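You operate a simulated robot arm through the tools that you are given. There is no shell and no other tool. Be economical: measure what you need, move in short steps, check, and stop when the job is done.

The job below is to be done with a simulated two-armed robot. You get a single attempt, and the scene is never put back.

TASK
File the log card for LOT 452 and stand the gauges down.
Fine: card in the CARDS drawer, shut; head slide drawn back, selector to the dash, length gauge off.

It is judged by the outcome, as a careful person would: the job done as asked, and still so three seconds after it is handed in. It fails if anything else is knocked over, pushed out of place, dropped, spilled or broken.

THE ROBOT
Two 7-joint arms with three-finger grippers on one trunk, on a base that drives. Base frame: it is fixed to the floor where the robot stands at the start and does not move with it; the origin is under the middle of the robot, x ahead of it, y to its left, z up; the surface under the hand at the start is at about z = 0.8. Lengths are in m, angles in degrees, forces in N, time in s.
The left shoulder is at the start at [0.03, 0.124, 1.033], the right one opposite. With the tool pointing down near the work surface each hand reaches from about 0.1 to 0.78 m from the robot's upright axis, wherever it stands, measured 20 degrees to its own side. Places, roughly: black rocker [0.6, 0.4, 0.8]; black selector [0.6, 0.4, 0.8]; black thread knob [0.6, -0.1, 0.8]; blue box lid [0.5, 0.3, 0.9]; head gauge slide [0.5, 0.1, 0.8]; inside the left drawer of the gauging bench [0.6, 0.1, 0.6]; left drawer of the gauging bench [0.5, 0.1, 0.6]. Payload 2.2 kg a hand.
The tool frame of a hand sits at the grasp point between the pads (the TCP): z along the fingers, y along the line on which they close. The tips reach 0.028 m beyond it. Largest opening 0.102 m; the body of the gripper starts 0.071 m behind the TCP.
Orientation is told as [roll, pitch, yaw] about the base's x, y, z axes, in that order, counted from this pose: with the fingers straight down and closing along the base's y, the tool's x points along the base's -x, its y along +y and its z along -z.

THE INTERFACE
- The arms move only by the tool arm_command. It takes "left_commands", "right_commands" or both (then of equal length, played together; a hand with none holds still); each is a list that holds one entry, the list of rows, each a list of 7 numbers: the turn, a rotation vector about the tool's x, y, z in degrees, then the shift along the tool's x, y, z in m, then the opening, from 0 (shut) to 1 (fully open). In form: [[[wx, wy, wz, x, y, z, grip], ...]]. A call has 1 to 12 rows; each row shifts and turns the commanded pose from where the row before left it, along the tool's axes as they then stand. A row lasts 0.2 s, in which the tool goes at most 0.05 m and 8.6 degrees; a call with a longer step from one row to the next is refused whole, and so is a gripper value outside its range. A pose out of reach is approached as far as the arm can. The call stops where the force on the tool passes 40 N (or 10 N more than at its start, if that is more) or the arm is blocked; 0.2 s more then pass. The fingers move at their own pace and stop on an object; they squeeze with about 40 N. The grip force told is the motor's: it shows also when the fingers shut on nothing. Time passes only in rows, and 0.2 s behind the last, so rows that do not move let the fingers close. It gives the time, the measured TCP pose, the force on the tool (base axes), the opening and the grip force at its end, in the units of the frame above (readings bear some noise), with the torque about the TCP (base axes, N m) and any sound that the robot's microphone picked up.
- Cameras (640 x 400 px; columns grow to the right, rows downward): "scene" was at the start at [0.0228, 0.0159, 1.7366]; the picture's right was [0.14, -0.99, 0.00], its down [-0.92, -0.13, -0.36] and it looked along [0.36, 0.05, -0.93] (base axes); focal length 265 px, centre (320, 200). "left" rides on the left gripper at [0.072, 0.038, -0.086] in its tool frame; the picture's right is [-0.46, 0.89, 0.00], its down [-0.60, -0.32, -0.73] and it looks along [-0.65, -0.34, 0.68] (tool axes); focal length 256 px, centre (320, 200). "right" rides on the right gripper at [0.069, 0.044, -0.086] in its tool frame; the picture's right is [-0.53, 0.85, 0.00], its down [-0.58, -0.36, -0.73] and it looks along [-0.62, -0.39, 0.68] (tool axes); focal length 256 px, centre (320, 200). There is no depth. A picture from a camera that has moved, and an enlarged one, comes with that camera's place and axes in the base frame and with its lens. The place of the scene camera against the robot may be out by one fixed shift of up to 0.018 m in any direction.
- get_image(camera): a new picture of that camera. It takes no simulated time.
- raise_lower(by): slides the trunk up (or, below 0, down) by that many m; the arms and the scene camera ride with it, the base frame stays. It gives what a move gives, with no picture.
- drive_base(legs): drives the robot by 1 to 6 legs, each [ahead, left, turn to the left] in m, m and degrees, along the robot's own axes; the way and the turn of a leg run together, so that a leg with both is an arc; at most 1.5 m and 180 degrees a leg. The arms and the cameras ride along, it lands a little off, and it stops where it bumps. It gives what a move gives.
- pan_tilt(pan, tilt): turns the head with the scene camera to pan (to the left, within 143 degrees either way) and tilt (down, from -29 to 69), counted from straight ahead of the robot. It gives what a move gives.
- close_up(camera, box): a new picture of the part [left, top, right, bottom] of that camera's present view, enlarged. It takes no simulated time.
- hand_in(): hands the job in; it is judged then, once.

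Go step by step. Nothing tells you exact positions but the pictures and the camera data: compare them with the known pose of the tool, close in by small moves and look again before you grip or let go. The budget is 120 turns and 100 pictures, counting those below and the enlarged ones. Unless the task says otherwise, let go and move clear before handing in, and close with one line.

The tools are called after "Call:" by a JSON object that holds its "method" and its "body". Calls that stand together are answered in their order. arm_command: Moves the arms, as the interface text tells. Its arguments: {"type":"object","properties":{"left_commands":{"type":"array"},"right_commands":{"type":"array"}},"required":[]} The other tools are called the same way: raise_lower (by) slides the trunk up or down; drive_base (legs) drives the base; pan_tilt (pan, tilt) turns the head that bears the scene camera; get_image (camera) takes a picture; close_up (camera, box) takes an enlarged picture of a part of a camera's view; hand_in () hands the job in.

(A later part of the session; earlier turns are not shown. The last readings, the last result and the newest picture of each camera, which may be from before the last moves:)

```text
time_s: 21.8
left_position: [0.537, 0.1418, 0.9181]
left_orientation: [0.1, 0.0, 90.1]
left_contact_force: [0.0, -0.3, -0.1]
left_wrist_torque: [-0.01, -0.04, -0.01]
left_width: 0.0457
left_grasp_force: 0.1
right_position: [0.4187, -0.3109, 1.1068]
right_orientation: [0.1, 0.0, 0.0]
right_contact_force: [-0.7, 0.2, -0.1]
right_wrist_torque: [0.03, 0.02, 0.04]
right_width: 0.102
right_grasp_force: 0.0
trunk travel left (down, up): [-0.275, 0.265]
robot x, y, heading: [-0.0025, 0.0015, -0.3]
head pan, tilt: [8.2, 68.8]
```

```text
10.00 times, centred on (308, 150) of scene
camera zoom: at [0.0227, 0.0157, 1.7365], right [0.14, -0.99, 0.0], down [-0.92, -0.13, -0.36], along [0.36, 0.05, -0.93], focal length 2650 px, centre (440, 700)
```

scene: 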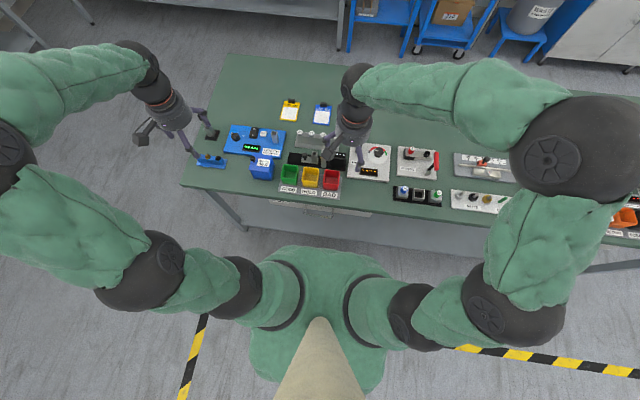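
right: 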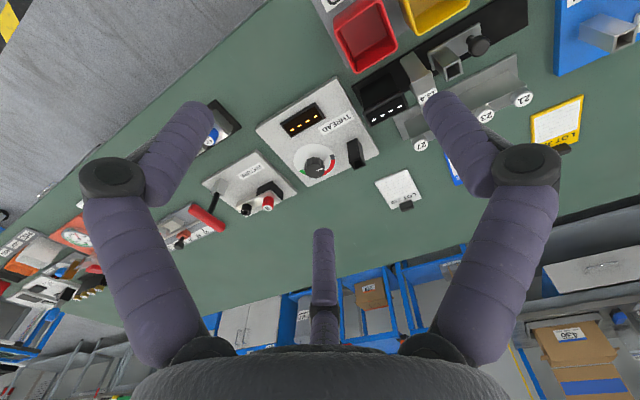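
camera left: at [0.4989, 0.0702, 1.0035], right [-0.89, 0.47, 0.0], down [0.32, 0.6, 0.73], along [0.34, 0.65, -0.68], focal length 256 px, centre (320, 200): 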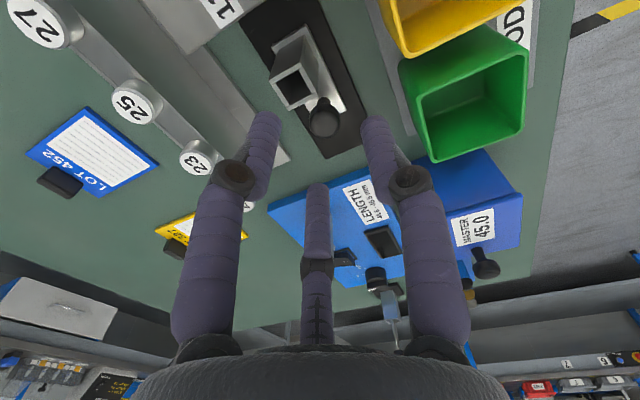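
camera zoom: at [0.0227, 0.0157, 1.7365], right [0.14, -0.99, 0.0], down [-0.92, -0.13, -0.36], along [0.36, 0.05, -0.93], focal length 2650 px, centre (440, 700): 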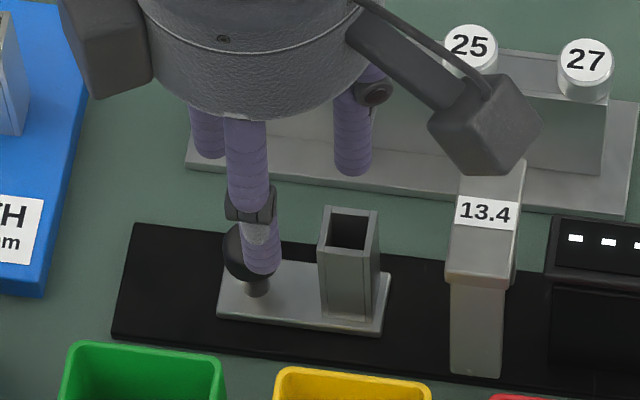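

The gripper really has three jaws (one at tool +y, two at −y), which explains the contact; the slide stayed where it was nudged. I turn the hand back to yaw 0, where the jaws straddle knob and nest cleanly.

Call:
{"method": "arm_command", "body": {"left_commands": [[[0, 0, 8.2, 0, 0, -0.02, 0.45], [0, 0, 8.2, 0, 0, 0, 0.45], [0, 0, 8.2, 0, 0, 0, 0.45], [0, 0, 8.2, 0, 0, 0, 0.45], [0, 0, 8.2, 0, 0, 0, 0.45], [0, 0, 8.2, 0, 0, 0, 0.45], [0, 0, 8.2, 0, 0, 0, 0.45], [0, 0, 8.2, 0, 0, 0, 0.45], [0, 0, 8.2, 0, 0, 0, 0.45], [0, 0, 8.2, 0, 0, 0, 0.45], [0, 0, 8.2, 0, 0, 0, 0.45], [0, 0, 0, -0.001, 0.007, 0.025, 0.45]]]}}

Call:
{"method": "get_image", "body": {"camera": "left"}}

Call:
{"method": "close_up", "body": {"camera": "scene", "box": [276, 130, 340, 170]}}

```text
time_s: 24.4
left_position: [0.5393, 0.1493, 0.9126]
left_orientation: [0.0, 0.0, -0.2]
left_contact_force: [0.8, -0.8, -0.8]
left_wrist_torque: [0.0, 0.04, -0.01]
left_width: 0.0457
left_grasp_force: 0.0
right_position: [0.4186, -0.3106, 1.1072]
right_orientation: [0.0, 0.0, 0.0]
right_contact_force: [-0.4, 0.2, 0.0]
right_wrist_torque: [-0.02, 0.01, -0.02]
right_width: 0.1021
right_grasp_force: 0.1
trunk travel left (down, up): [-0.275, 0.265]
robot x, y, heading: [-0.0002, 0.0016, -0.2]
head pan, tilt: [8.2, 68.8]
```

```text
59 pictures are left
camera left: at [0.4673, 0.1881, 0.9989], right [0.47, 0.88, 0.0], down [0.6, -0.32, 0.73], along [0.65, -0.34, -0.68], focal length 256 px, centre (320, 200)
```

left: 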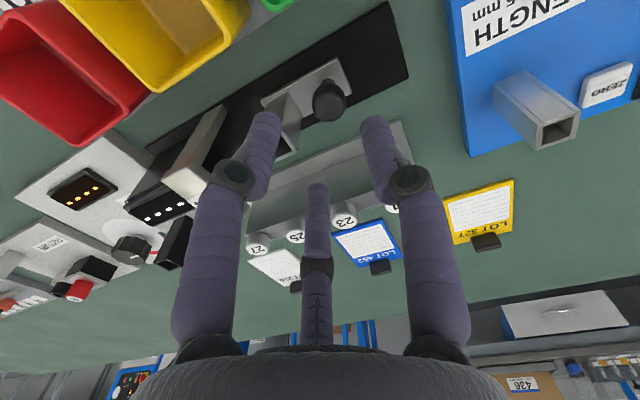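

```text
10.00 times, centred on (308, 150) of scene
camera zoom: at [0.0239, 0.0162, 1.7365], right [0.14, -0.99, 0.0], down [-0.92, -0.13, -0.36], along [0.36, 0.05, -0.93], focal length 2650 px, centre (440, 700)
```

zoom: 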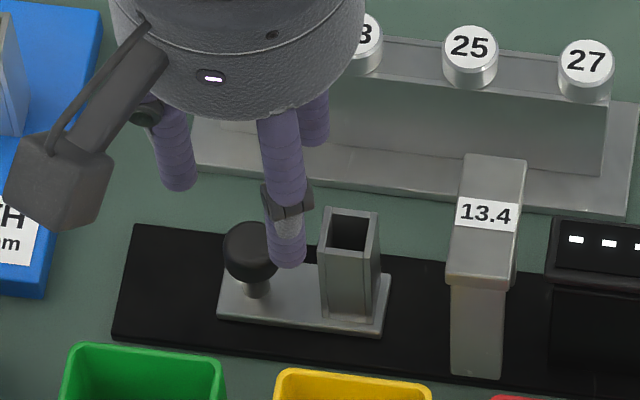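

Knob now at about (0.534, 0.156). I shift over it and descend partway.

Call:
{"method": "arm_command", "body": {"left_commands": [[[0, 0, 0, 0.005, 0.007, 0.0, 0.45], [0, 0, 0, 0, 0, 0.02, 0.45], [0, 0, 0, 0, 0, 0.005, 0.45]]]}}

Call:
{"method": "get_image", "body": {"camera": "left"}}

Call:
{"method": "close_up", "body": {"camera": "scene", "box": [276, 130, 340, 170]}}

```text
time_s: 25.2
left_position: [0.5322, 0.1555, 0.8893]
left_orientation: [0.0, 0.0, -0.2]
left_contact_force: [0.4, -0.6, -0.1]
left_wrist_torque: [-0.02, 0.01, -0.01]
left_width: 0.0457
left_grasp_force: 0.0
right_position: [0.4201, -0.3104, 1.1069]
right_orientation: [0.1, 0.0, 0.0]
right_contact_force: [0.0, 0.9, -0.3]
right_wrist_torque: [0.01, 0.01, 0.0]
right_width: 0.1021
right_grasp_force: 0.1
trunk travel left (down, up): [-0.275, 0.265]
robot x, y, heading: [-0.0022, -0.001, -0.0]
head pan, tilt: [8.2, 68.8]
```

```text
57 pictures are left
camera left: at [0.4611, 0.1948, 0.9752], right [0.47, 0.88, 0.0], down [0.6, -0.32, 0.73], along [0.65, -0.34, -0.68], focal length 256 px, centre (320, 200)
```

left: 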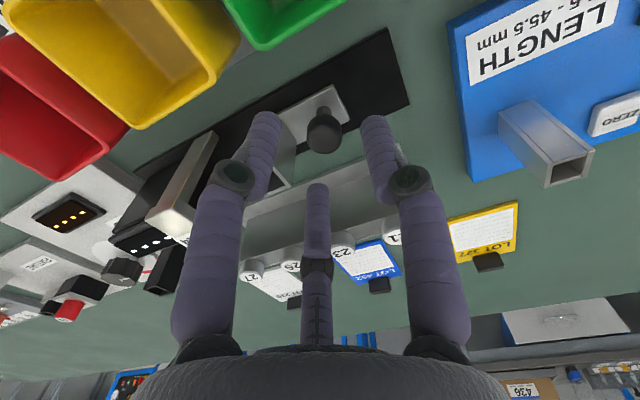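

```text
10.00 times, centred on (308, 150) of scene
camera zoom: at [0.0225, 0.0159, 1.7366], right [0.14, -0.99, 0.0], down [-0.92, -0.13, -0.36], along [0.36, 0.05, -0.93], focal length 2650 px, centre (440, 700)
```

zoom: 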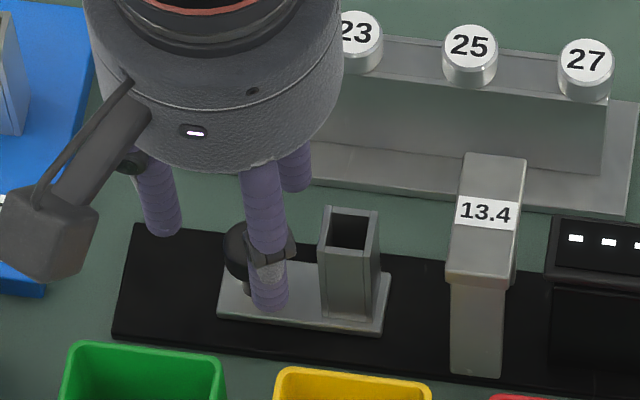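

Nearly centred. I lower to the knob's height and close the jaws.

Call:
{"method": "arm_command", "body": {"left_commands": [[[0, 0, 0, 0, 0.002, 0.01, 0.45], [0, 0, 0, 0, 0, 0.012, 0.45], [0, 0, 0, 0, 0, 0, 0.2], [0, 0, 0, 0, 0, 0, 0.0], [0, 0, 0, 0, 0, 0, 0.0]]]}}

Call:
{"method": "get_image", "body": {"camera": "left"}}

Call:
{"method": "close_up", "body": {"camera": "scene", "box": [276, 130, 340, 170]}}

```text
time_s: 26.4
left_position: [0.5339, 0.1567, 0.8673]
left_orientation: [0.0, -0.2, -0.2]
left_contact_force: [10.2, 0.8, 2.9]
left_wrist_torque: [0.23, -0.59, -0.06]
left_width: 0.0245
left_grasp_force: 44.3
right_position: [0.4194, -0.3106, 1.1066]
right_orientation: [0.1, 0.1, 0.0]
right_contact_force: [0.0, 0.5, -0.4]
right_wrist_torque: [-0.03, -0.03, 0.01]
right_width: 0.102
right_grasp_force: 0.1
trunk travel left (down, up): [-0.275, 0.265]
robot x, y, heading: [-0.0002, 0.0005, -0.1]
head pan, tilt: [8.2, 68.8]
```

```text
55 pictures are left
camera left: at [0.4631, 0.1966, 0.9534], right [0.47, 0.88, 0.0], down [0.6, -0.32, 0.73], along [0.65, -0.34, -0.68], focal length 256 px, centre (320, 200)
```

left: 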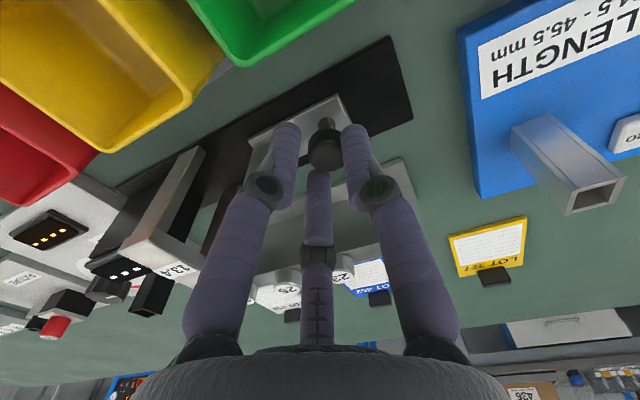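

```text
10.00 times, centred on (308, 150) of scene
camera zoom: at [0.0238, 0.0157, 1.7366], right [0.14, -0.99, 0.0], down [-0.92, -0.13, -0.36], along [0.36, 0.05, -0.93], focal length 2650 px, centre (440, 700)
```

zoom: 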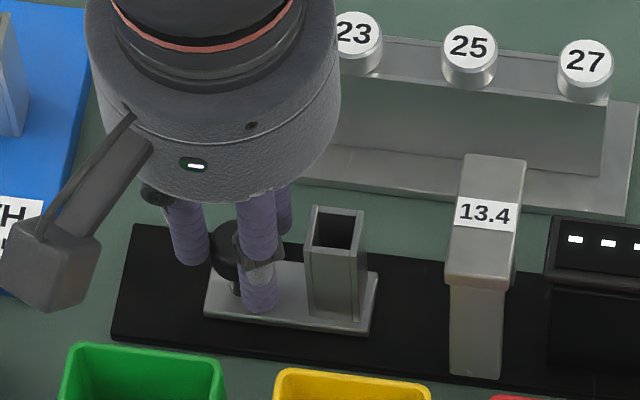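

The knob is gripped. I draw the slide back (+y) in small steps until it stops.

Call:
{"method": "arm_command", "body": {"left_commands": [[[0, 0, 0, -0.001, 0.005, 0, 0], [0, 0, 0, 0, 0.005, 0, 0], [0, 0, 0, 0, 0.005, 0, 0], [0, 0, 0, 0, 0.004, 0, 0], [0, 0, 0, 0, 0.004, 0, 0], [0, 0, 0, 0, 0.003, 0, 0], [0, 0, 0, 0, 0.003, 0, 0], [0, 0, 0, 0, 0.003, 0, 0], [0, 0, 0, 0, 0.003, 0, 0]]]}}

Call:
{"method": "close_up", "body": {"camera": "scene", "box": [276, 130, 340, 170]}}

```text
time_s: 28.4
left_position: [0.5355, 0.1911, 0.8678]
left_orientation: [0.0, -0.2, -0.2]
left_contact_force: [15.1, -9.4, 19.5]
left_wrist_torque: [-0.14, -0.49, -0.08]
left_width: 0.025
left_grasp_force: 45.0
right_position: [0.4194, -0.3117, 1.1049]
right_orientation: [0.2, 0.1, 0.0]
right_contact_force: [1.0, -0.4, -0.6]
right_wrist_torque: [0.02, 0.0, -0.02]
right_width: 0.102
right_grasp_force: 0.1
trunk travel left (down, up): [-0.275, 0.265]
robot x, y, heading: [-0.0009, 0.0046, 0.4]
head pan, tilt: [8.2, 68.8]
```

```text
10.00 times, centred on (308, 150) of scene
camera zoom: at [0.0231, 0.0137, 1.7367], right [0.14, -0.99, 0.0], down [-0.92, -0.13, -0.36], along [0.36, 0.05, -0.93], focal length 2650 px, centre (440, 700)
```

zoom: 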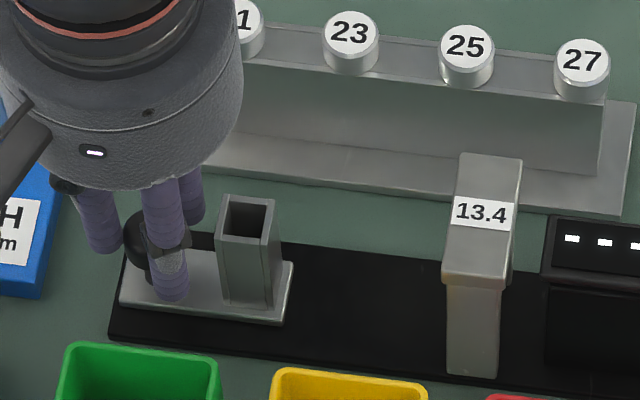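

Call:
{"method": "arm_command", "body": {"left_commands": [[[0, 0, 0, 0, 0.003, 0, 0], [0, 0, 0, 0, 0.003, 0, 0]]]}}

Call:
{"method": "close_up", "body": {"camera": "scene", "box": [276, 130, 340, 170]}}

```text
time_s: 28.9
left_position: [0.5354, 0.1916, 0.8667]
left_orientation: [-0.3, -0.5, -0.5]
left_contact_force: [-0.3, -11.4, 5.6]
left_wrist_torque: [-0.62, -0.06, -0.05]
left_width: 0.0245
left_grasp_force: 45.1
right_position: [0.4169, -0.3122, 1.1069]
right_orientation: [0.1, 0.0, -0.1]
right_contact_force: [-0.7, 0.6, 0.2]
right_wrist_torque: [-0.05, -0.02, -0.02]
right_width: 0.1021
right_grasp_force: 0.1
trunk travel left (down, up): [-0.275, 0.265]
robot x, y, heading: [-0.0013, -0.0016, -0.0]
head pan, tilt: [8.2, 68.8]
stopped in row 2 (left hand): the force on the tool passed its limit at 42 N (the readings are from after the stop); the commanded pose is now the measured one
```

```text
10.00 times, centred on (308, 150) of scene
camera zoom: at [0.0219, 0.0154, 1.7364], right [0.14, -0.99, 0.0], down [-0.92, -0.13, -0.36], along [0.36, 0.05, -0.93], focal length 2650 px, centre (440, 700)
```

zoom: 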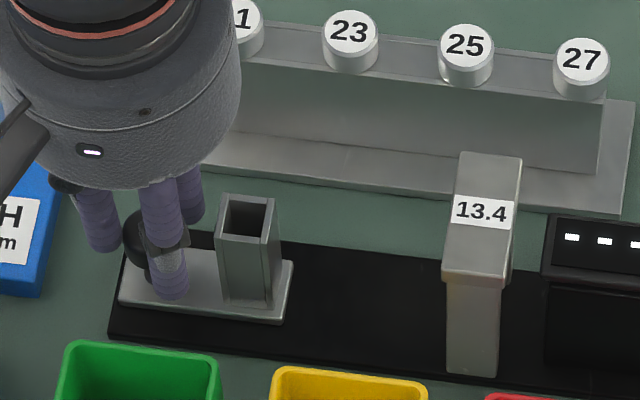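

The slide is at its stop at the far end. I release, lift, and then drive slightly forward to reach the card, whose clip is near (0.81, 0.10).

Call:
{"method": "arm_command", "body": {"left_commands": [[[0, 0, 0, 0, 0, 0, 0.3], [0, 0, 0, 0, 0, 0, 0.5], [0, 0, 0, 0, 0, -0.03, 0.5], [0, 0, 0, 0, 0, -0.04, 0.5], [0, 0, 0, 0, 0, -0.05, 0.5]]]}}

Call:
{"method": "close_up", "body": {"camera": "scene", "box": [220, 80, 380, 180]}}

Call:
{"method": "drive_base", "body": {"legs": [[0.08, 0, 0]]}}

```text
time_s: 30.1
left_position: [0.533, 0.1916, 0.9884]
left_orientation: [-0.3, -0.2, -0.4]
left_contact_force: [-1.0, -0.9, 0.1]
left_wrist_torque: [0.0, -0.03, -0.01]
left_width: 0.0512
left_grasp_force: 0.1
right_position: [0.4176, -0.3106, 1.1075]
right_orientation: [0.1, 0.0, -0.1]
right_contact_force: [-0.6, -0.9, -0.7]
right_wrist_torque: [0.01, -0.01, -0.01]
right_width: 0.1021
right_grasp_force: 0.0
trunk travel left (down, up): [-0.275, 0.265]
robot x, y, heading: [-0.0031, -0.001, -0.3]
head pan, tilt: [8.2, 68.8]
```

```text
4.00 times, centred on (300, 130) of scene
camera zoom: at [0.0214, 0.015, 1.7366], right [0.14, -0.99, 0.0], down [-0.92, -0.13, -0.36], along [0.36, 0.05, -0.93], focal length 1060 px, centre (400, 480)
```

zoom: 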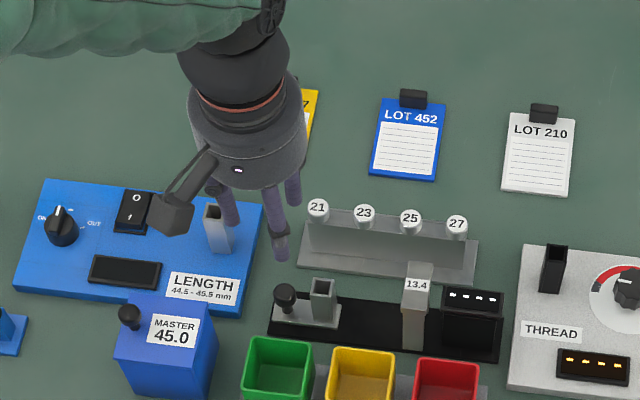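

```text
time_s: 31.2
left_position: [0.6153, 0.1924, 0.9876]
left_orientation: [-0.2, -0.2, -0.2]
left_contact_force: [0.2, -0.4, -0.4]
left_wrist_torque: [-0.01, 0.03, -0.02]
left_width: 0.0508
left_grasp_force: 0.1
right_position: [0.499, -0.3107, 1.1051]
right_orientation: [0.1, 0.1, 0.0]
right_contact_force: [0.9, 0.3, -0.3]
right_wrist_torque: [-0.04, 0.09, 0.02]
right_width: 0.1022
right_grasp_force: 0.0
trunk travel left (down, up): [-0.275, 0.265]
robot x, y, heading: [0.0861, -0.0007, 0.1]
head pan, tilt: [8.2, 68.8]
```

The slide stayed back and everything else stands. Now toward the blue card's clip.

Call:
{"method": "arm_command", "body": {"left_commands": [[[0, 0, 0, -0.035, -0.017, 0.005, 0.5], [0, 0, 0, -0.035, -0.017, 0.005, 0.5], [0, 0, 0, -0.035, -0.017, 0.005, 0.5], [0, 0, 0, -0.035, -0.017, 0.005, 0.5], [0, 0, 0, -0.035, -0.017, 0.005, 0.5]]]}}

Call:
{"method": "get_image", "body": {"camera": "left"}}

Call:
{"method": "close_up", "body": {"camera": "scene", "box": [280, 100, 376, 160]}}

```text
time_s: 32.4
left_position: [0.7908, 0.105, 0.9641]
left_orientation: [-0.1, -0.2, -0.2]
left_contact_force: [0.6, 0.7, 0.3]
left_wrist_torque: [0.02, 0.02, 0.02]
left_width: 0.0509
left_grasp_force: 0.1
right_position: [0.4995, -0.313, 1.1065]
right_orientation: [0.3, 0.1, 0.0]
right_contact_force: [0.2, 0.1, -0.4]
right_wrist_torque: [0.02, 0.06, 0.03]
right_width: 0.1022
right_grasp_force: 0.1
trunk travel left (down, up): [-0.275, 0.265]
robot x, y, heading: [0.0805, 0.0017, 0.0]
head pan, tilt: [8.2, 68.8]
```

```text
50 pictures are left
camera left: at [0.7181, 0.1439, 1.049], right [0.47, 0.88, 0.0], down [0.6, -0.32, 0.73], along [0.65, -0.35, -0.68], focal length 256 px, centre (320, 200)
```

left: 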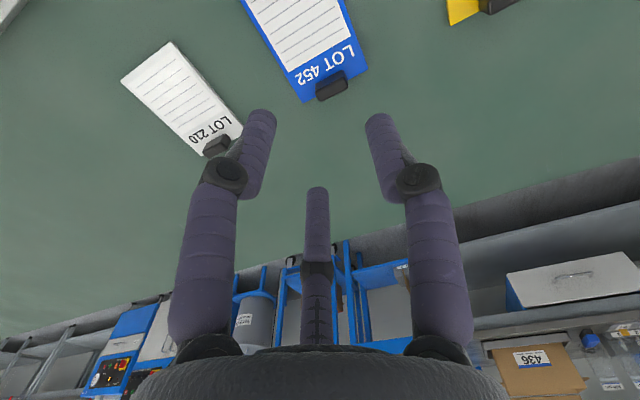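

```text
6.67 times, centred on (328, 130) of scene
camera zoom: at [0.1044, 0.0141, 1.7365], right [0.14, -0.99, 0.0], down [-0.92, -0.13, -0.36], along [0.36, 0.05, -0.93], focal length 1766 px, centre (267, 667)
```

zoom: 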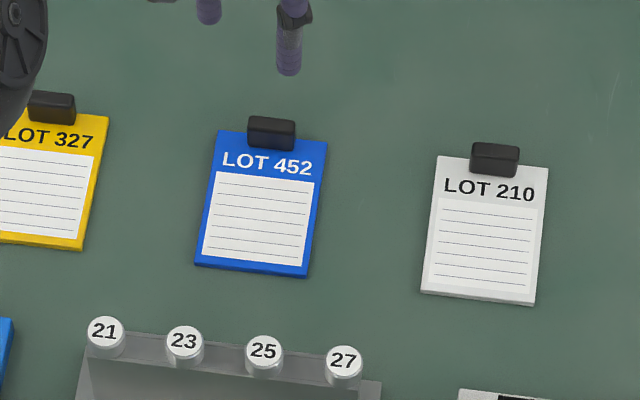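

The clip of LOT 452 is at about (0.813, 0.105), long across y. I rotate the hand 90° so the jaws close on it front-to-back.

Call:
{"method": "arm_command", "body": {"left_commands": [[[0, 0, -8.2, 0, 0, 0, 0.5], [0, 0, -8.2, 0, 0, 0, 0.5], [0, 0, -8.2, 0, 0, 0, 0.5], [0, 0, -8.2, 0, 0, 0, 0.5], [0, 0, -8.2, 0, 0, 0, 0.5], [0, 0, -8.2, 0, 0, 0, 0.5], [0, 0, -8.2, 0, 0, 0, 0.5], [0, 0, -8.2, 0, 0, 0, 0.5], [0, 0, -8.2, 0, 0, 0, 0.5], [0, 0, -8.2, 0, 0, 0, 0.5], [0, 0, -8, 0, -0.024, 0.03, 0.5], [0, 0, 0, 0, 0, 0.03, 0.5]]]}}

Call:
{"method": "get_image", "body": {"camera": "left"}}

Call:
{"method": "close_up", "body": {"camera": "scene", "box": [280, 90, 376, 150]}}

```text
time_s: 35.0
left_position: [0.812, 0.1034, 0.9032]
left_orientation: [-0.4, 0.2, 89.9]
left_contact_force: [-0.3, 0.0, 0.6]
left_wrist_torque: [0.01, -0.01, 0.0]
left_width: 0.051
left_grasp_force: 0.1
right_position: [0.497, -0.3109, 1.1067]
right_orientation: [0.1, 0.0, -0.1]
right_contact_force: [-0.5, -0.2, 0.3]
right_wrist_torque: [-0.04, 0.04, -0.03]
right_width: 0.102
right_grasp_force: 0.1
trunk travel left (down, up): [-0.275, 0.265]
robot x, y, heading: [0.0796, -0.0024, -0.2]
head pan, tilt: [8.2, 68.8]
```

```text
48 pictures are left
camera left: at [0.7736, 0.0321, 0.9895], right [-0.88, 0.47, -0.01], down [0.31, 0.61, 0.73], along [0.35, 0.64, -0.68], focal length 256 px, centre (320, 200)
```

left: 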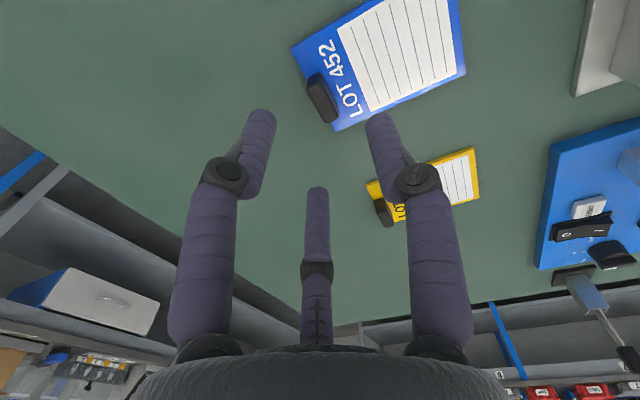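

```text
6.67 times, centred on (328, 120) of scene
camera zoom: at [0.102, 0.0156, 1.7366], right [0.14, -0.99, 0.0], down [-0.92, -0.13, -0.36], along [0.36, 0.05, -0.93], focal length 1766 px, centre (267, 733)
```

zoom: 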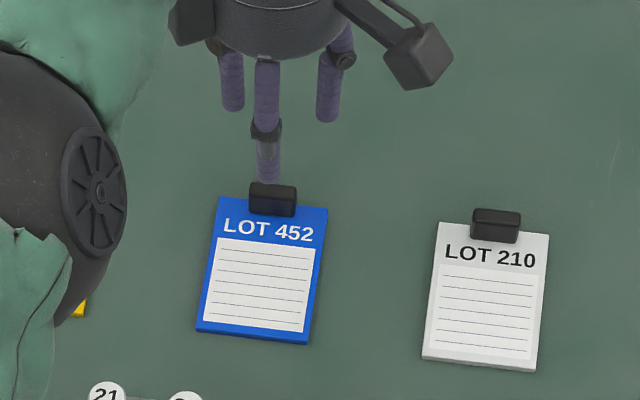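

The clip is centred in y; I add 4 mm in x and descend to just above the card surface.

Call:
{"method": "arm_command", "body": {"left_commands": [[[0, 0, 0, 0, -0.004, 0.03, 0.5], [0, 0, 0, 0, 0, 0.02, 0.5], [0, 0, 0, 0, 0, 0.01, 0.5]]]}}

Call:
{"method": "get_image", "body": {"camera": "left"}}

Call:
{"method": "close_up", "body": {"camera": "scene", "box": [296, 100, 344, 130]}}

```text
time_s: 35.8
left_position: [0.8178, 0.102, 0.8431]
left_orientation: [-0.2, 0.2, 89.8]
left_contact_force: [0.6, 0.0, -0.6]
left_wrist_torque: [-0.02, 0.04, -0.02]
left_width: 0.051
left_grasp_force: 0.0
right_position: [0.4983, -0.3117, 1.1065]
right_orientation: [0.1, 0.1, 0.0]
right_contact_force: [-0.4, -0.7, 0.0]
right_wrist_torque: [-0.01, 0.03, -0.01]
right_width: 0.1021
right_grasp_force: 0.1
trunk travel left (down, up): [-0.275, 0.265]
robot x, y, heading: [0.0803, -0.0032, -0.1]
head pan, tilt: [8.2, 68.8]
```

```text
46 pictures are left
camera left: at [0.7794, 0.0309, 0.9286], right [-0.88, 0.47, -0.01], down [0.32, 0.6, 0.73], along [0.35, 0.64, -0.68], focal length 256 px, centre (320, 200)
```

left: 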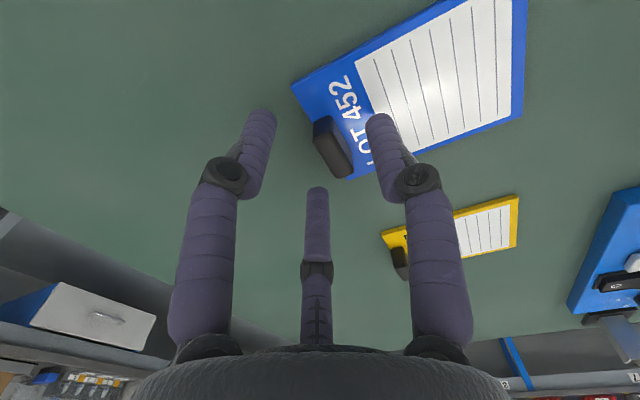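

```text
13.33 times, centred on (320, 115) of scene
camera zoom: at [0.1035, 0.0152, 1.7366], right [0.14, -0.99, 0.0], down [-0.92, -0.13, -0.36], along [0.36, 0.05, -0.93], focal length 3533 px, centre (320, 1333)
```

zoom: 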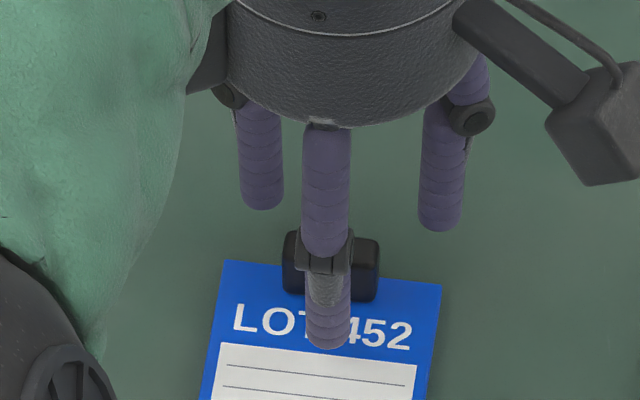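

Still no contact. I lower 5 mm more and close on the clip.

Call:
{"method": "arm_command", "body": {"left_commands": [[[0, 0, 0, -0.001, 0, 0.003, 0.5], [0, 0, 0, 0, 0, 0.002, 0.5], [0, 0, 0, 0, 0, 0, 0.2], [0, 0, 0, 0, 0, 0, 0.0], [0, 0, 0, 0, 0, 0, 0.0], [0, 0, 0, 0, 0, 0, 0.0]]]}}

Call:
{"method": "get_image", "body": {"camera": "left"}}

```text
time_s: 37.2
left_position: [0.8171, 0.1027, 0.8362]
left_orientation: [-0.3, 0.1, 89.7]
left_contact_force: [0.0, -0.2, -0.1]
left_wrist_torque: [0.0, 0.01, 0.02]
left_width: 0.0184
left_grasp_force: 40.6
right_position: [0.4992, -0.3119, 1.1057]
right_orientation: [0.1, 0.2, 0.0]
right_contact_force: [0.4, 0.2, 0.8]
right_wrist_torque: [-0.02, 0.02, 0.03]
right_width: 0.102
right_grasp_force: 0.1
trunk travel left (down, up): [-0.275, 0.265]
robot x, y, heading: [0.0791, 0.0046, 0.0]
head pan, tilt: [8.2, 68.8]
```

```text
44 pictures are left
camera left: at [0.7784, 0.0323, 0.9237], right [-0.88, 0.47, -0.01], down [0.32, 0.6, 0.73], along [0.35, 0.64, -0.68], focal length 256 px, centre (320, 200)
```

left: 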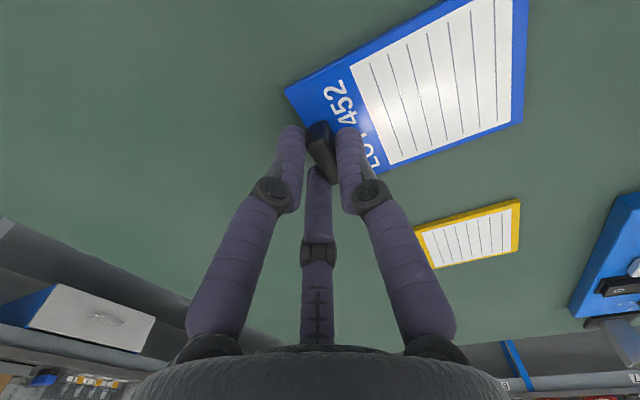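

Gripped at 0.018 m. I lift and check that the card comes along.

Call:
{"method": "arm_command", "body": {"left_commands": [[[0, 0, 0, 0, 0, -0.02, 0], [0, 0, 0, 0, 0, -0.03, 0], [0, 0, 0, 0, 0, -0.04, 0], [0, 0, 0, 0, 0, -0.04, 0], [0, 0, 0, 0, 0, -0.04, 0]]]}}

Call:
{"method": "get_image", "body": {"camera": "left"}}

```text
time_s: 38.4
left_position: [0.8148, 0.1032, 1.0099]
left_orientation: [-0.1, 0.2, 89.6]
left_contact_force: [-0.4, 0.5, -1.1]
left_wrist_torque: [0.0, -0.02, 0.01]
left_width: 0.0179
left_grasp_force: 39.9
right_position: [0.4981, -0.3119, 1.1067]
right_orientation: [0.1, -0.1, 0.0]
right_contact_force: [-0.1, 0.6, -0.4]
right_wrist_torque: [-0.04, 0.0, -0.01]
right_width: 0.1021
right_grasp_force: 0.0
trunk travel left (down, up): [-0.275, 0.265]
robot x, y, heading: [0.0796, -0.0009, -0.1]
head pan, tilt: [8.2, 68.8]
```

```text
43 pictures are left
camera left: at [0.7769, 0.0327, 1.0959], right [-0.88, 0.47, 0.0], down [0.32, 0.6, 0.73], along [0.35, 0.64, -0.68], focal length 256 px, centre (320, 200)
```

left: 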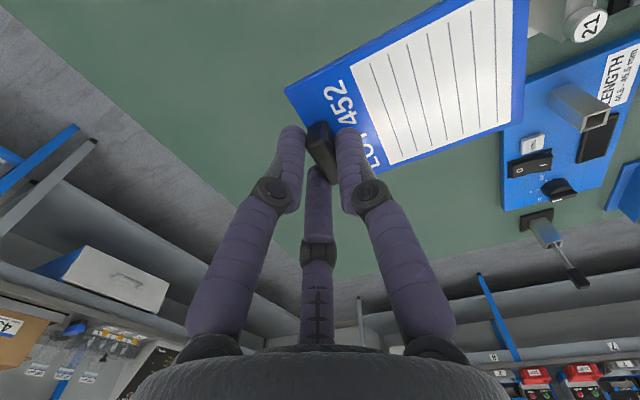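

The card is held. I drive back to make room for opening the drawer and tilt the head to see its front.

Call:
{"method": "drive_base", "body": {"legs": [[-0.42, 0, 0]]}}

Call:
{"method": "pan_tilt", "body": {"pan": 0, "tilt": 55}}

Call:
{"method": "get_image", "body": {"camera": "scene"}}

```text
time_s: 41.0
left_position: [0.392, 0.1044, 1.0106]
left_orientation: [-0.2, 0.2, 89.7]
left_contact_force: [-0.1, -0.5, 0.6]
left_wrist_torque: [0.0, -0.04, 0.01]
left_width: 0.018
left_grasp_force: 40.0
right_position: [0.0748, -0.3118, 1.1069]
right_orientation: [0.1, 0.0, 0.1]
right_contact_force: [0.2, -0.1, -0.2]
right_wrist_torque: [0.02, -0.01, 0.03]
right_width: 0.1015
right_grasp_force: 0.1
trunk travel left (down, up): [-0.275, 0.265]
robot x, y, heading: [-0.3428, 0.0019, -0.1]
head pan, tilt: [8.2, 68.8]
```

```text
time_s: 41.8
left_position: [0.3949, 0.104, 1.0098]
left_orientation: [-0.1, 0.1, 89.7]
left_contact_force: [1.3, 0.4, 0.0]
left_wrist_torque: [0.02, 0.04, 0.0]
left_width: 0.0178
left_grasp_force: 40.5
right_position: [0.0751, -0.3109, 1.1067]
right_orientation: [0.0, 0.1, -0.1]
right_contact_force: [0.5, -0.2, -0.1]
right_wrist_torque: [0.03, -0.02, -0.04]
right_width: 0.1018
right_grasp_force: 0.1
trunk travel left (down, up): [-0.275, 0.265]
robot x, y, heading: [-0.3441, 0.0025, 0.1]
head pan, tilt: [0.0, 55.0]
```

```text
42 pictures are left
camera scene: at [-0.3037, 0.0075, 1.7519], right [0.0, -1.0, 0.0], down [-0.82, 0.0, -0.57], along [0.57, 0.0, -0.82], focal length 265 px, centre (320, 200)
```

scene: 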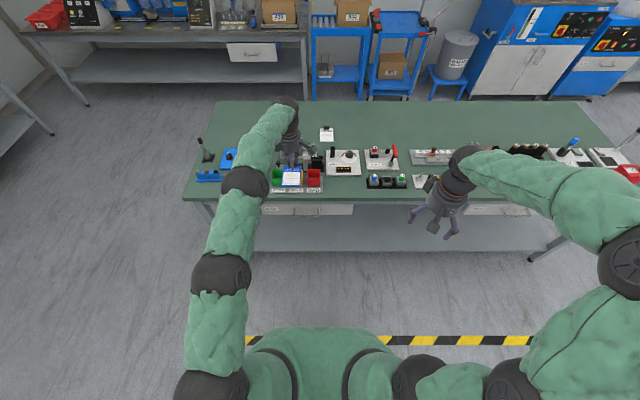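

Call:
{"method": "close_up", "body": {"camera": "scene", "box": [240, 180, 400, 280]}}

```text
4.00 times, centred on (320, 230) of scene
camera zoom: at [-0.3037, 0.0075, 1.7519], right [0.0, -1.0, 0.0], down [-0.82, 0.0, -0.57], along [0.57, 0.0, -0.82], focal length 1060 px, centre (320, 80)
```

zoom: 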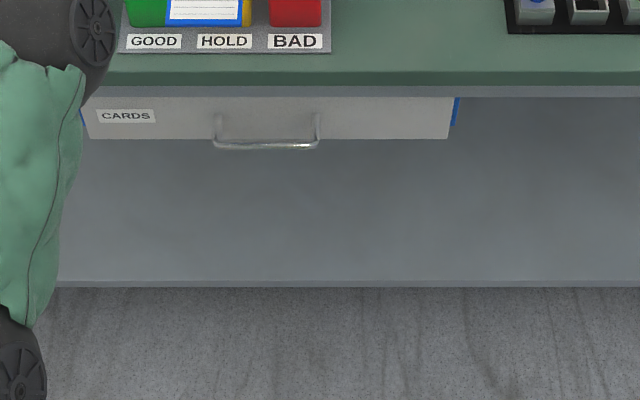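

The CARDS drawer's bow handle lies roughly at x≈0.33–0.36, y 0–0.12, z≈0.65–0.70. I move the left hand (with card) aside and orient the right hand for the handle.

Call:
{"method": "arm_command", "body": {"left_commands": [[[0, 0, 0, -0.04, 0, -0.005, 0], [0, 0, 0, -0.04, 0, -0.005, 0], [0, 0, 0, -0.04, 0, -0.005, 0], [0, 0, 0, -0.04, 0, -0.005, 0], [0, 0, 0, -0.04, 0, -0.005, 0], [0, 0, 0, -0.04, 0, -0.005, 0], [0, 0, 0, 0, 0, 0, 0], [0, 0, 0, 0, 0, 0, 0], [0, 0, 0, 0, 0, 0, 0], [0, 0, 0, 0, 0, 0, 0], [0, 0, 0, 0, 0, 0, 0]]], "right_commands": [[[0, 0, 8.2, 0, 0, 0, 0.7], [0, 0, 8.2, 0, 0, 0, 0.7], [0, 0, 8.2, 0, 0, 0, 0.7], [0, 0, 8.2, 0, 0, 0, 0.7], [0, 0, 8.2, 0, 0, 0, 0.7], [0, 0, 8.2, 0, 0, 0, 0.7], [0, 0, 8.2, 0, 0, 0, 0.7], [0, 0, 8.2, 0, 0, 0, 0.7], [0, 0, 8.2, 0, 0, 0, 0.7], [0, 0, 8.2, 0, 0, 0, 0.7], [0, 0, 8, 0, 0, 0, 0.7]]]}}

Call:
{"method": "arm_command", "body": {"right_commands": [[[-7.5, 0, 0, 0, 0, 0, 0.6], [-7.5, 0, 0, 0, 0, 0, 0.6], [-7.5, 0, 0, 0, 0, 0, 0.6], [-7.5, 0, 0, 0, 0, 0, 0.6], [-7.5, 0, 0, 0, 0, 0, 0.6], [-7.5, 0, 0, 0, 0, 0, 0.6], [-7.5, 0, 0, 0, 0, 0, 0.6], [-7.5, 0, 0, 0, 0, 0, 0.6]]]}}

Call:
{"method": "get_image", "body": {"camera": "scene"}}

```text
time_s: 44.1
left_position: [0.3898, 0.3433, 1.038]
left_orientation: [-0.1, 0.1, 89.7]
left_contact_force: [0.0, -1.0, -0.7]
left_wrist_torque: [0.01, -0.03, -0.03]
left_width: 0.0178
left_grasp_force: 39.6
left hand out of reach, approached as far as the arm can: row 6
right_position: [0.0765, -0.312, 1.1066]
right_orientation: [0.0, 0.1, -90.2]
right_contact_force: [-0.1, 0.7, -0.7]
right_wrist_torque: [0.0, 0.0, 0.06]
right_width: 0.0716
right_grasp_force: 0.0
trunk travel left (down, up): [-0.275, 0.265]
robot x, y, heading: [-0.3389, 0.0007, -0.3]
head pan, tilt: [0.0, 55.0]
```

```text
time_s: 46.0
left_position: [0.3902, 0.3428, 1.0369]
left_orientation: [-0.2, 0.2, 89.7]
left_contact_force: [-0.5, 0.4, -0.1]
left_wrist_torque: [-0.01, -0.03, 0.01]
left_width: 0.0179
left_grasp_force: 40.0
right_position: [0.0755, -0.3112, 1.1067]
right_orientation: [60.0, 0.2, -90.0]
right_contact_force: [0.6, 0.1, -0.4]
right_wrist_torque: [-0.03, 0.0, -0.05]
right_width: 0.0612
right_grasp_force: 0.2
trunk travel left (down, up): [-0.275, 0.265]
robot x, y, heading: [-0.3458, 0.0006, 0.1]
head pan, tilt: [0.0, 55.0]
```

```text
40 pictures are left
camera scene: at [-0.3031, 0.007, 1.752], right [0.0, -1.0, 0.0], down [-0.82, 0.0, -0.57], along [0.57, 0.0, -0.82], focal length 265 px, centre (320, 200)
```

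scene: 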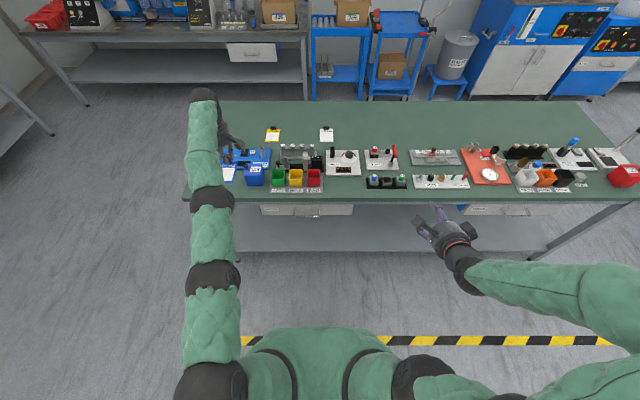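

Call:
{"method": "arm_command", "body": {"right_commands": [[[0, 0, 0, 0.0336, -0.0167, 0.0269, 0.6], [0, 0, 0, 0.0336, -0.0167, 0.0269, 0.6], [0, 0, 0, 0.0336, -0.0167, 0.0269, 0.6], [0, 0, 0, 0.0336, -0.0167, 0.0269, 0.6], [0, 0, 0, 0.0336, -0.0167, 0.0269, 0.6], [0, 0, 0, 0.0336, -0.0167, 0.0269, 0.6], [0, 0, 0, 0.0336, -0.0167, 0.0269, 0.6], [0, 0, 0, 0.0336, -0.0167, 0.0269, 0.6], [0, 0, 0, 0.0336, -0.0167, 0.0269, 0.6], [0, 0, 0, 0.0336, -0.0167, 0.0269, 0.6], [0, 0, 0, 0.0336, -0.0167, 0.0269, 0.6]]]}}

Call:
{"method": "get_image", "body": {"camera": "right"}}

Call:
{"method": "close_up", "body": {"camera": "scene", "box": [240, 180, 400, 280]}}

```text
time_s: 48.4
left_position: [0.3901, 0.3436, 1.0364]
left_orientation: [-0.3, 0.2, 89.7]
left_contact_force: [-0.9, 0.6, -0.3]
left_wrist_torque: [-0.01, -0.02, 0.04]
left_width: 0.0179
left_grasp_force: 40.0
right_position: [0.2393, 0.0611, 0.7993]
right_orientation: [59.9, 0.0, -89.9]
right_contact_force: [0.1, 0.6, 0.6]
right_wrist_torque: [-0.04, 0.04, 0.02]
right_width: 0.0613
right_grasp_force: 0.1
trunk travel left (down, up): [-0.275, 0.265]
robot x, y, heading: [-0.3451, -0.0047, -0.2]
head pan, tilt: [0.0, 55.0]
```

```text
39 pictures are left
camera right: at [0.1878, 0.1311, 0.8815], right [0.42, -0.54, 0.73], down [-0.82, -0.58, 0.05], along [0.39, -0.62, -0.68], focal length 256 px, centre (320, 200)
```

right: 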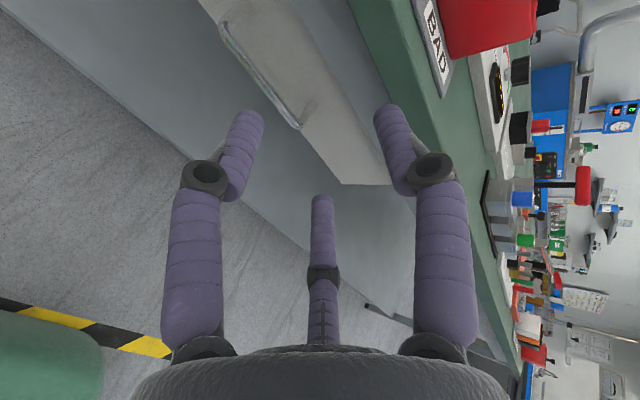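

```text
4.00 times, centred on (320, 230) of scene
camera zoom: at [-0.303, 0.0089, 1.7519], right [0.0, -1.0, 0.0], down [-0.82, 0.0, -0.57], along [0.57, 0.0, -0.82], focal length 1060 px, centre (320, 80)
```

zoom: 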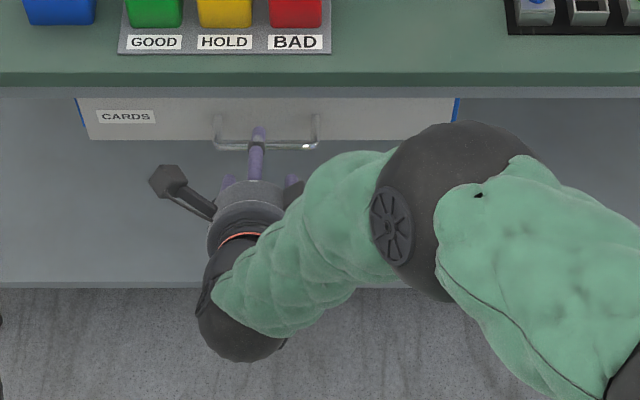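

Combining both views, the bar is at x≈0.367, z≈0.645, y 0.00–0.12, tucked under the bench edge. I move to a pre-grasp point in line with it.

Call:
{"method": "arm_command", "body": {"right_commands": [[[0, 0, 0, 0, -0.0232, 0.03, 0.45], [0, 0, 0, 0, -0.0232, 0.03, 0.45], [0, 0, 0, 0, -0.0232, 0.03, 0.45]]]}}

Call:
{"method": "get_image", "body": {"camera": "right"}}

Call:
{"method": "close_up", "body": {"camera": "scene", "box": [272, 190, 336, 230]}}

```text
time_s: 49.1
left_position: [0.3914, 0.342, 1.0366]
left_orientation: [-0.2, 0.2, 89.6]
left_contact_force: [1.2, 0.3, 0.2]
left_wrist_torque: [0.03, -0.02, -0.01]
left_width: 0.0177
left_grasp_force: 40.2
right_position: [0.2826, 0.0601, 0.693]
right_orientation: [59.9, 0.1, -90.1]
right_contact_force: [1.2, -0.2, 0.3]
right_wrist_torque: [0.0, 0.06, -0.01]
right_width: 0.0457
right_grasp_force: 0.0
trunk travel left (down, up): [-0.275, 0.265]
robot x, y, heading: [-0.3436, -0.0004, -0.2]
head pan, tilt: [0.0, 55.0]
```

```text
37 pictures are left
camera right: at [0.2304, 0.1292, 0.7753], right [0.42, -0.54, 0.73], down [-0.82, -0.58, 0.05], along [0.39, -0.62, -0.68], focal length 256 px, centre (320, 200)
```

right: 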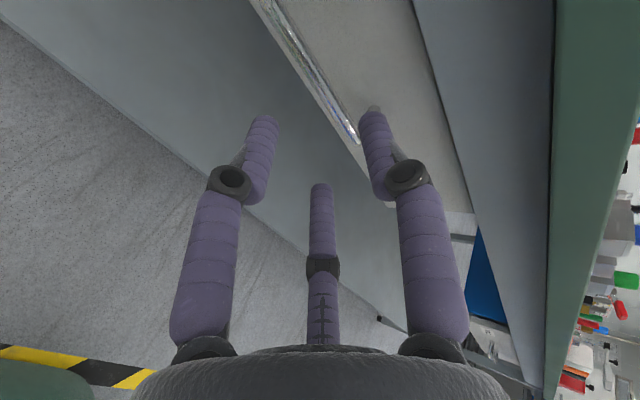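

```text
10.00 times, centred on (304, 210) of scene
camera zoom: at [-0.3026, 0.0081, 1.7519], right [0.0, -1.0, 0.0], down [-0.82, 0.0, -0.57], along [0.57, 0.0, -0.82], focal length 2650 px, centre (480, 100)
```

zoom: 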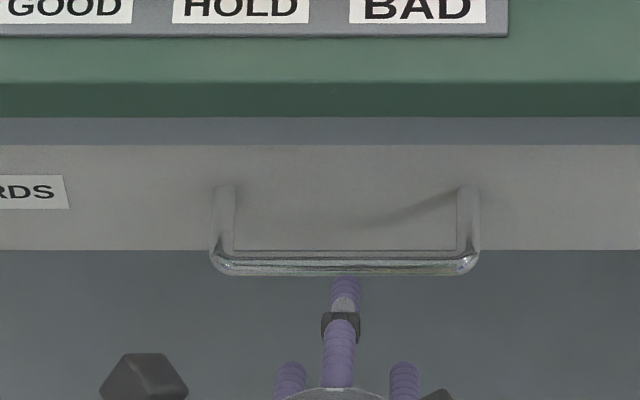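

The bar sits straight ahead along the fingers. I advance 8 cm and check.

Call:
{"method": "arm_command", "body": {"right_commands": [[[0, 0, 0, 0, 0.001, 0.03, 0.45], [0, 0, 0, 0, 0.001, 0.03, 0.45], [0, 0, 0, 0, 0, 0.012, 0.45], [0, 0, 0, 0, 0, 0.01, 0.45]]]}}

Call:
{"method": "get_image", "body": {"camera": "right"}}

Call:
{"method": "close_up", "body": {"camera": "scene", "box": [272, 190, 336, 230]}}

```text
time_s: 50.1
left_position: [0.3897, 0.3417, 1.0385]
left_orientation: [-0.2, 0.2, 89.6]
left_contact_force: [0.4, 0.6, 0.3]
left_wrist_torque: [0.0, -0.01, 0.0]
left_width: 0.0178
left_grasp_force: 40.3
right_position: [0.3544, 0.0601, 0.653]
right_orientation: [59.9, 0.1, -90.1]
right_contact_force: [-0.4, 0.8, 0.0]
right_wrist_torque: [0.01, 0.01, 0.03]
right_width: 0.046
right_grasp_force: 0.0
trunk travel left (down, up): [-0.275, 0.265]
robot x, y, heading: [-0.341, -0.0041, 0.1]
head pan, tilt: [0.0, 55.0]
```

```text
35 pictures are left
camera right: at [0.303, 0.1286, 0.7364], right [0.42, -0.54, 0.73], down [-0.82, -0.58, 0.05], along [0.39, -0.62, -0.68], focal length 256 px, centre (320, 200)
```

right: 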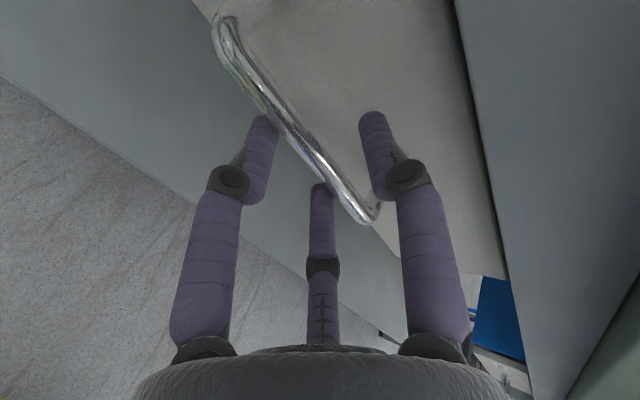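

```text
10.00 times, centred on (304, 210) of scene
camera zoom: at [-0.3037, 0.0078, 1.752], right [0.0, -1.0, 0.0], down [-0.82, 0.0, -0.57], along [0.57, 0.0, -0.82], focal length 2650 px, centre (480, 100)
```

zoom: 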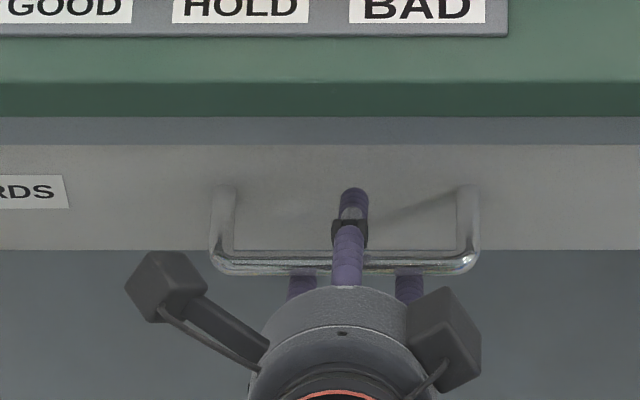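

The bar lies between the jaws. I advance a touch and close.

Call:
{"method": "arm_command", "body": {"right_commands": [[[0, 0, 0, 0, 0, 0.004, 0.45], [0, 0, 0, 0, 0, 0, 0.2], [0, 0, 0, 0, 0, 0, 0], [0, 0, 0, 0, 0, 0, 0], [0, 0, 0, 0, 0, 0, 0]]]}}

Call:
{"method": "get_image", "body": {"camera": "right"}}

```text
time_s: 51.4
left_position: [0.3912, 0.3429, 1.0366]
left_orientation: [-0.3, 0.3, 89.7]
left_contact_force: [0.4, 0.2, 0.1]
left_wrist_torque: [0.01, 0.02, 0.01]
left_width: 0.018
left_grasp_force: 40.2
right_position: [0.355, 0.0607, 0.6495]
right_orientation: [59.5, 0.0, -89.8]
right_contact_force: [-7.5, 2.8, -12.0]
right_wrist_torque: [0.03, 0.14, 0.06]
right_width: 0.0192
right_grasp_force: 44.5
trunk travel left (down, up): [-0.275, 0.265]
robot x, y, heading: [-0.3457, 0.0025, -0.4]
head pan, tilt: [0.0, 55.0]
```

```text
33 pictures are left
camera right: at [0.3046, 0.1292, 0.7319], right [0.43, -0.53, 0.73], down [-0.81, -0.58, 0.06], along [0.39, -0.62, -0.68], focal length 256 px, centre (320, 200)
```

right: 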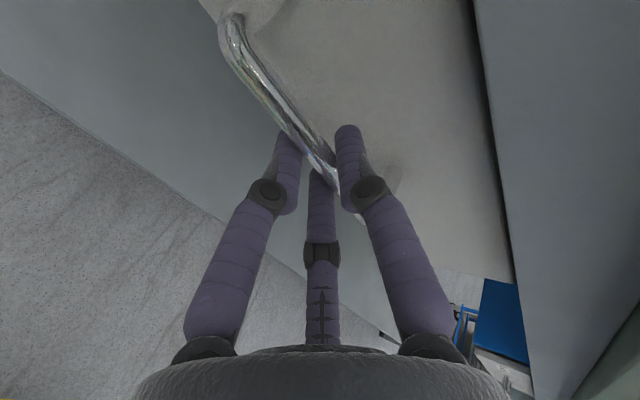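

Handle gripped. I pull the drawer straight out along −x.

Call:
{"method": "arm_command", "body": {"right_commands": [[[0, 0, 0, 0, -0.005, -0.00866, 0], [0, 0, 0, 0, -0.01, -0.0173, 0], [0, 0, 0, 0, -0.01, -0.0173, 0], [0, 0, 0, 0, -0.01, -0.0173, 0], [0, 0, 0, 0, -0.01, -0.0173, 0], [0, 0, 0, 0, -0.01, -0.0173, 0], [0, 0, 0, 0, -0.01, -0.0173, 0], [0, 0, 0, 0, -0.01, -0.0173, 0], [0, 0, 0, 0, -0.01, -0.0173, 0], [0, 0, 0, 0, -0.01, -0.0173, 0], [0, 0, 0, 0, -0.01, -0.0173, 0]]]}}

Call:
{"method": "close_up", "body": {"camera": "scene", "box": [200, 160, 392, 280]}}

```text
time_s: 53.8
left_position: [0.3912, 0.3441, 1.0371]
left_orientation: [-0.2, 0.3, 89.8]
left_contact_force: [0.4, -0.6, -0.8]
left_wrist_torque: [0.0, -0.01, 0.02]
left_width: 0.0177
left_grasp_force: 39.4
right_position: [0.1454, 0.0605, 0.6502]
right_orientation: [59.3, 0.0, -89.9]
right_contact_force: [-2.1, 15.5, -33.0]
right_wrist_torque: [0.46, 0.42, 0.66]
right_width: 0.0193
right_grasp_force: 44.1
trunk travel left (down, up): [-0.275, 0.265]
robot x, y, heading: [-0.3448, -0.0038, -0.0]
head pan, tilt: [0.0, 55.0]
```

```text
3.33 times, centred on (296, 220) of scene
camera zoom: at [-0.3015, 0.0096, 1.7518], right [0.0, -1.0, 0.0], down [-0.82, 0.0, -0.57], along [0.57, 0.0, -0.82], focal length 883 px, centre (400, 133)
```

zoom: 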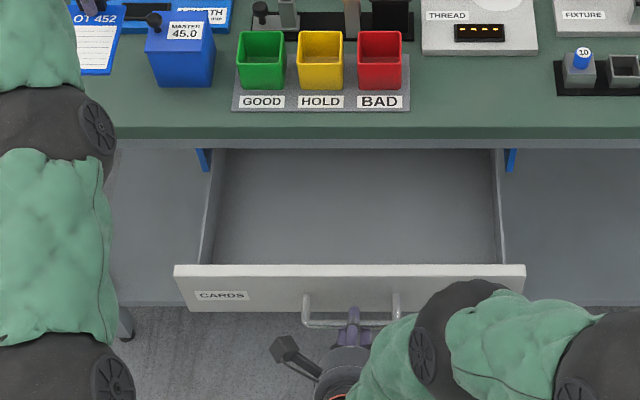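

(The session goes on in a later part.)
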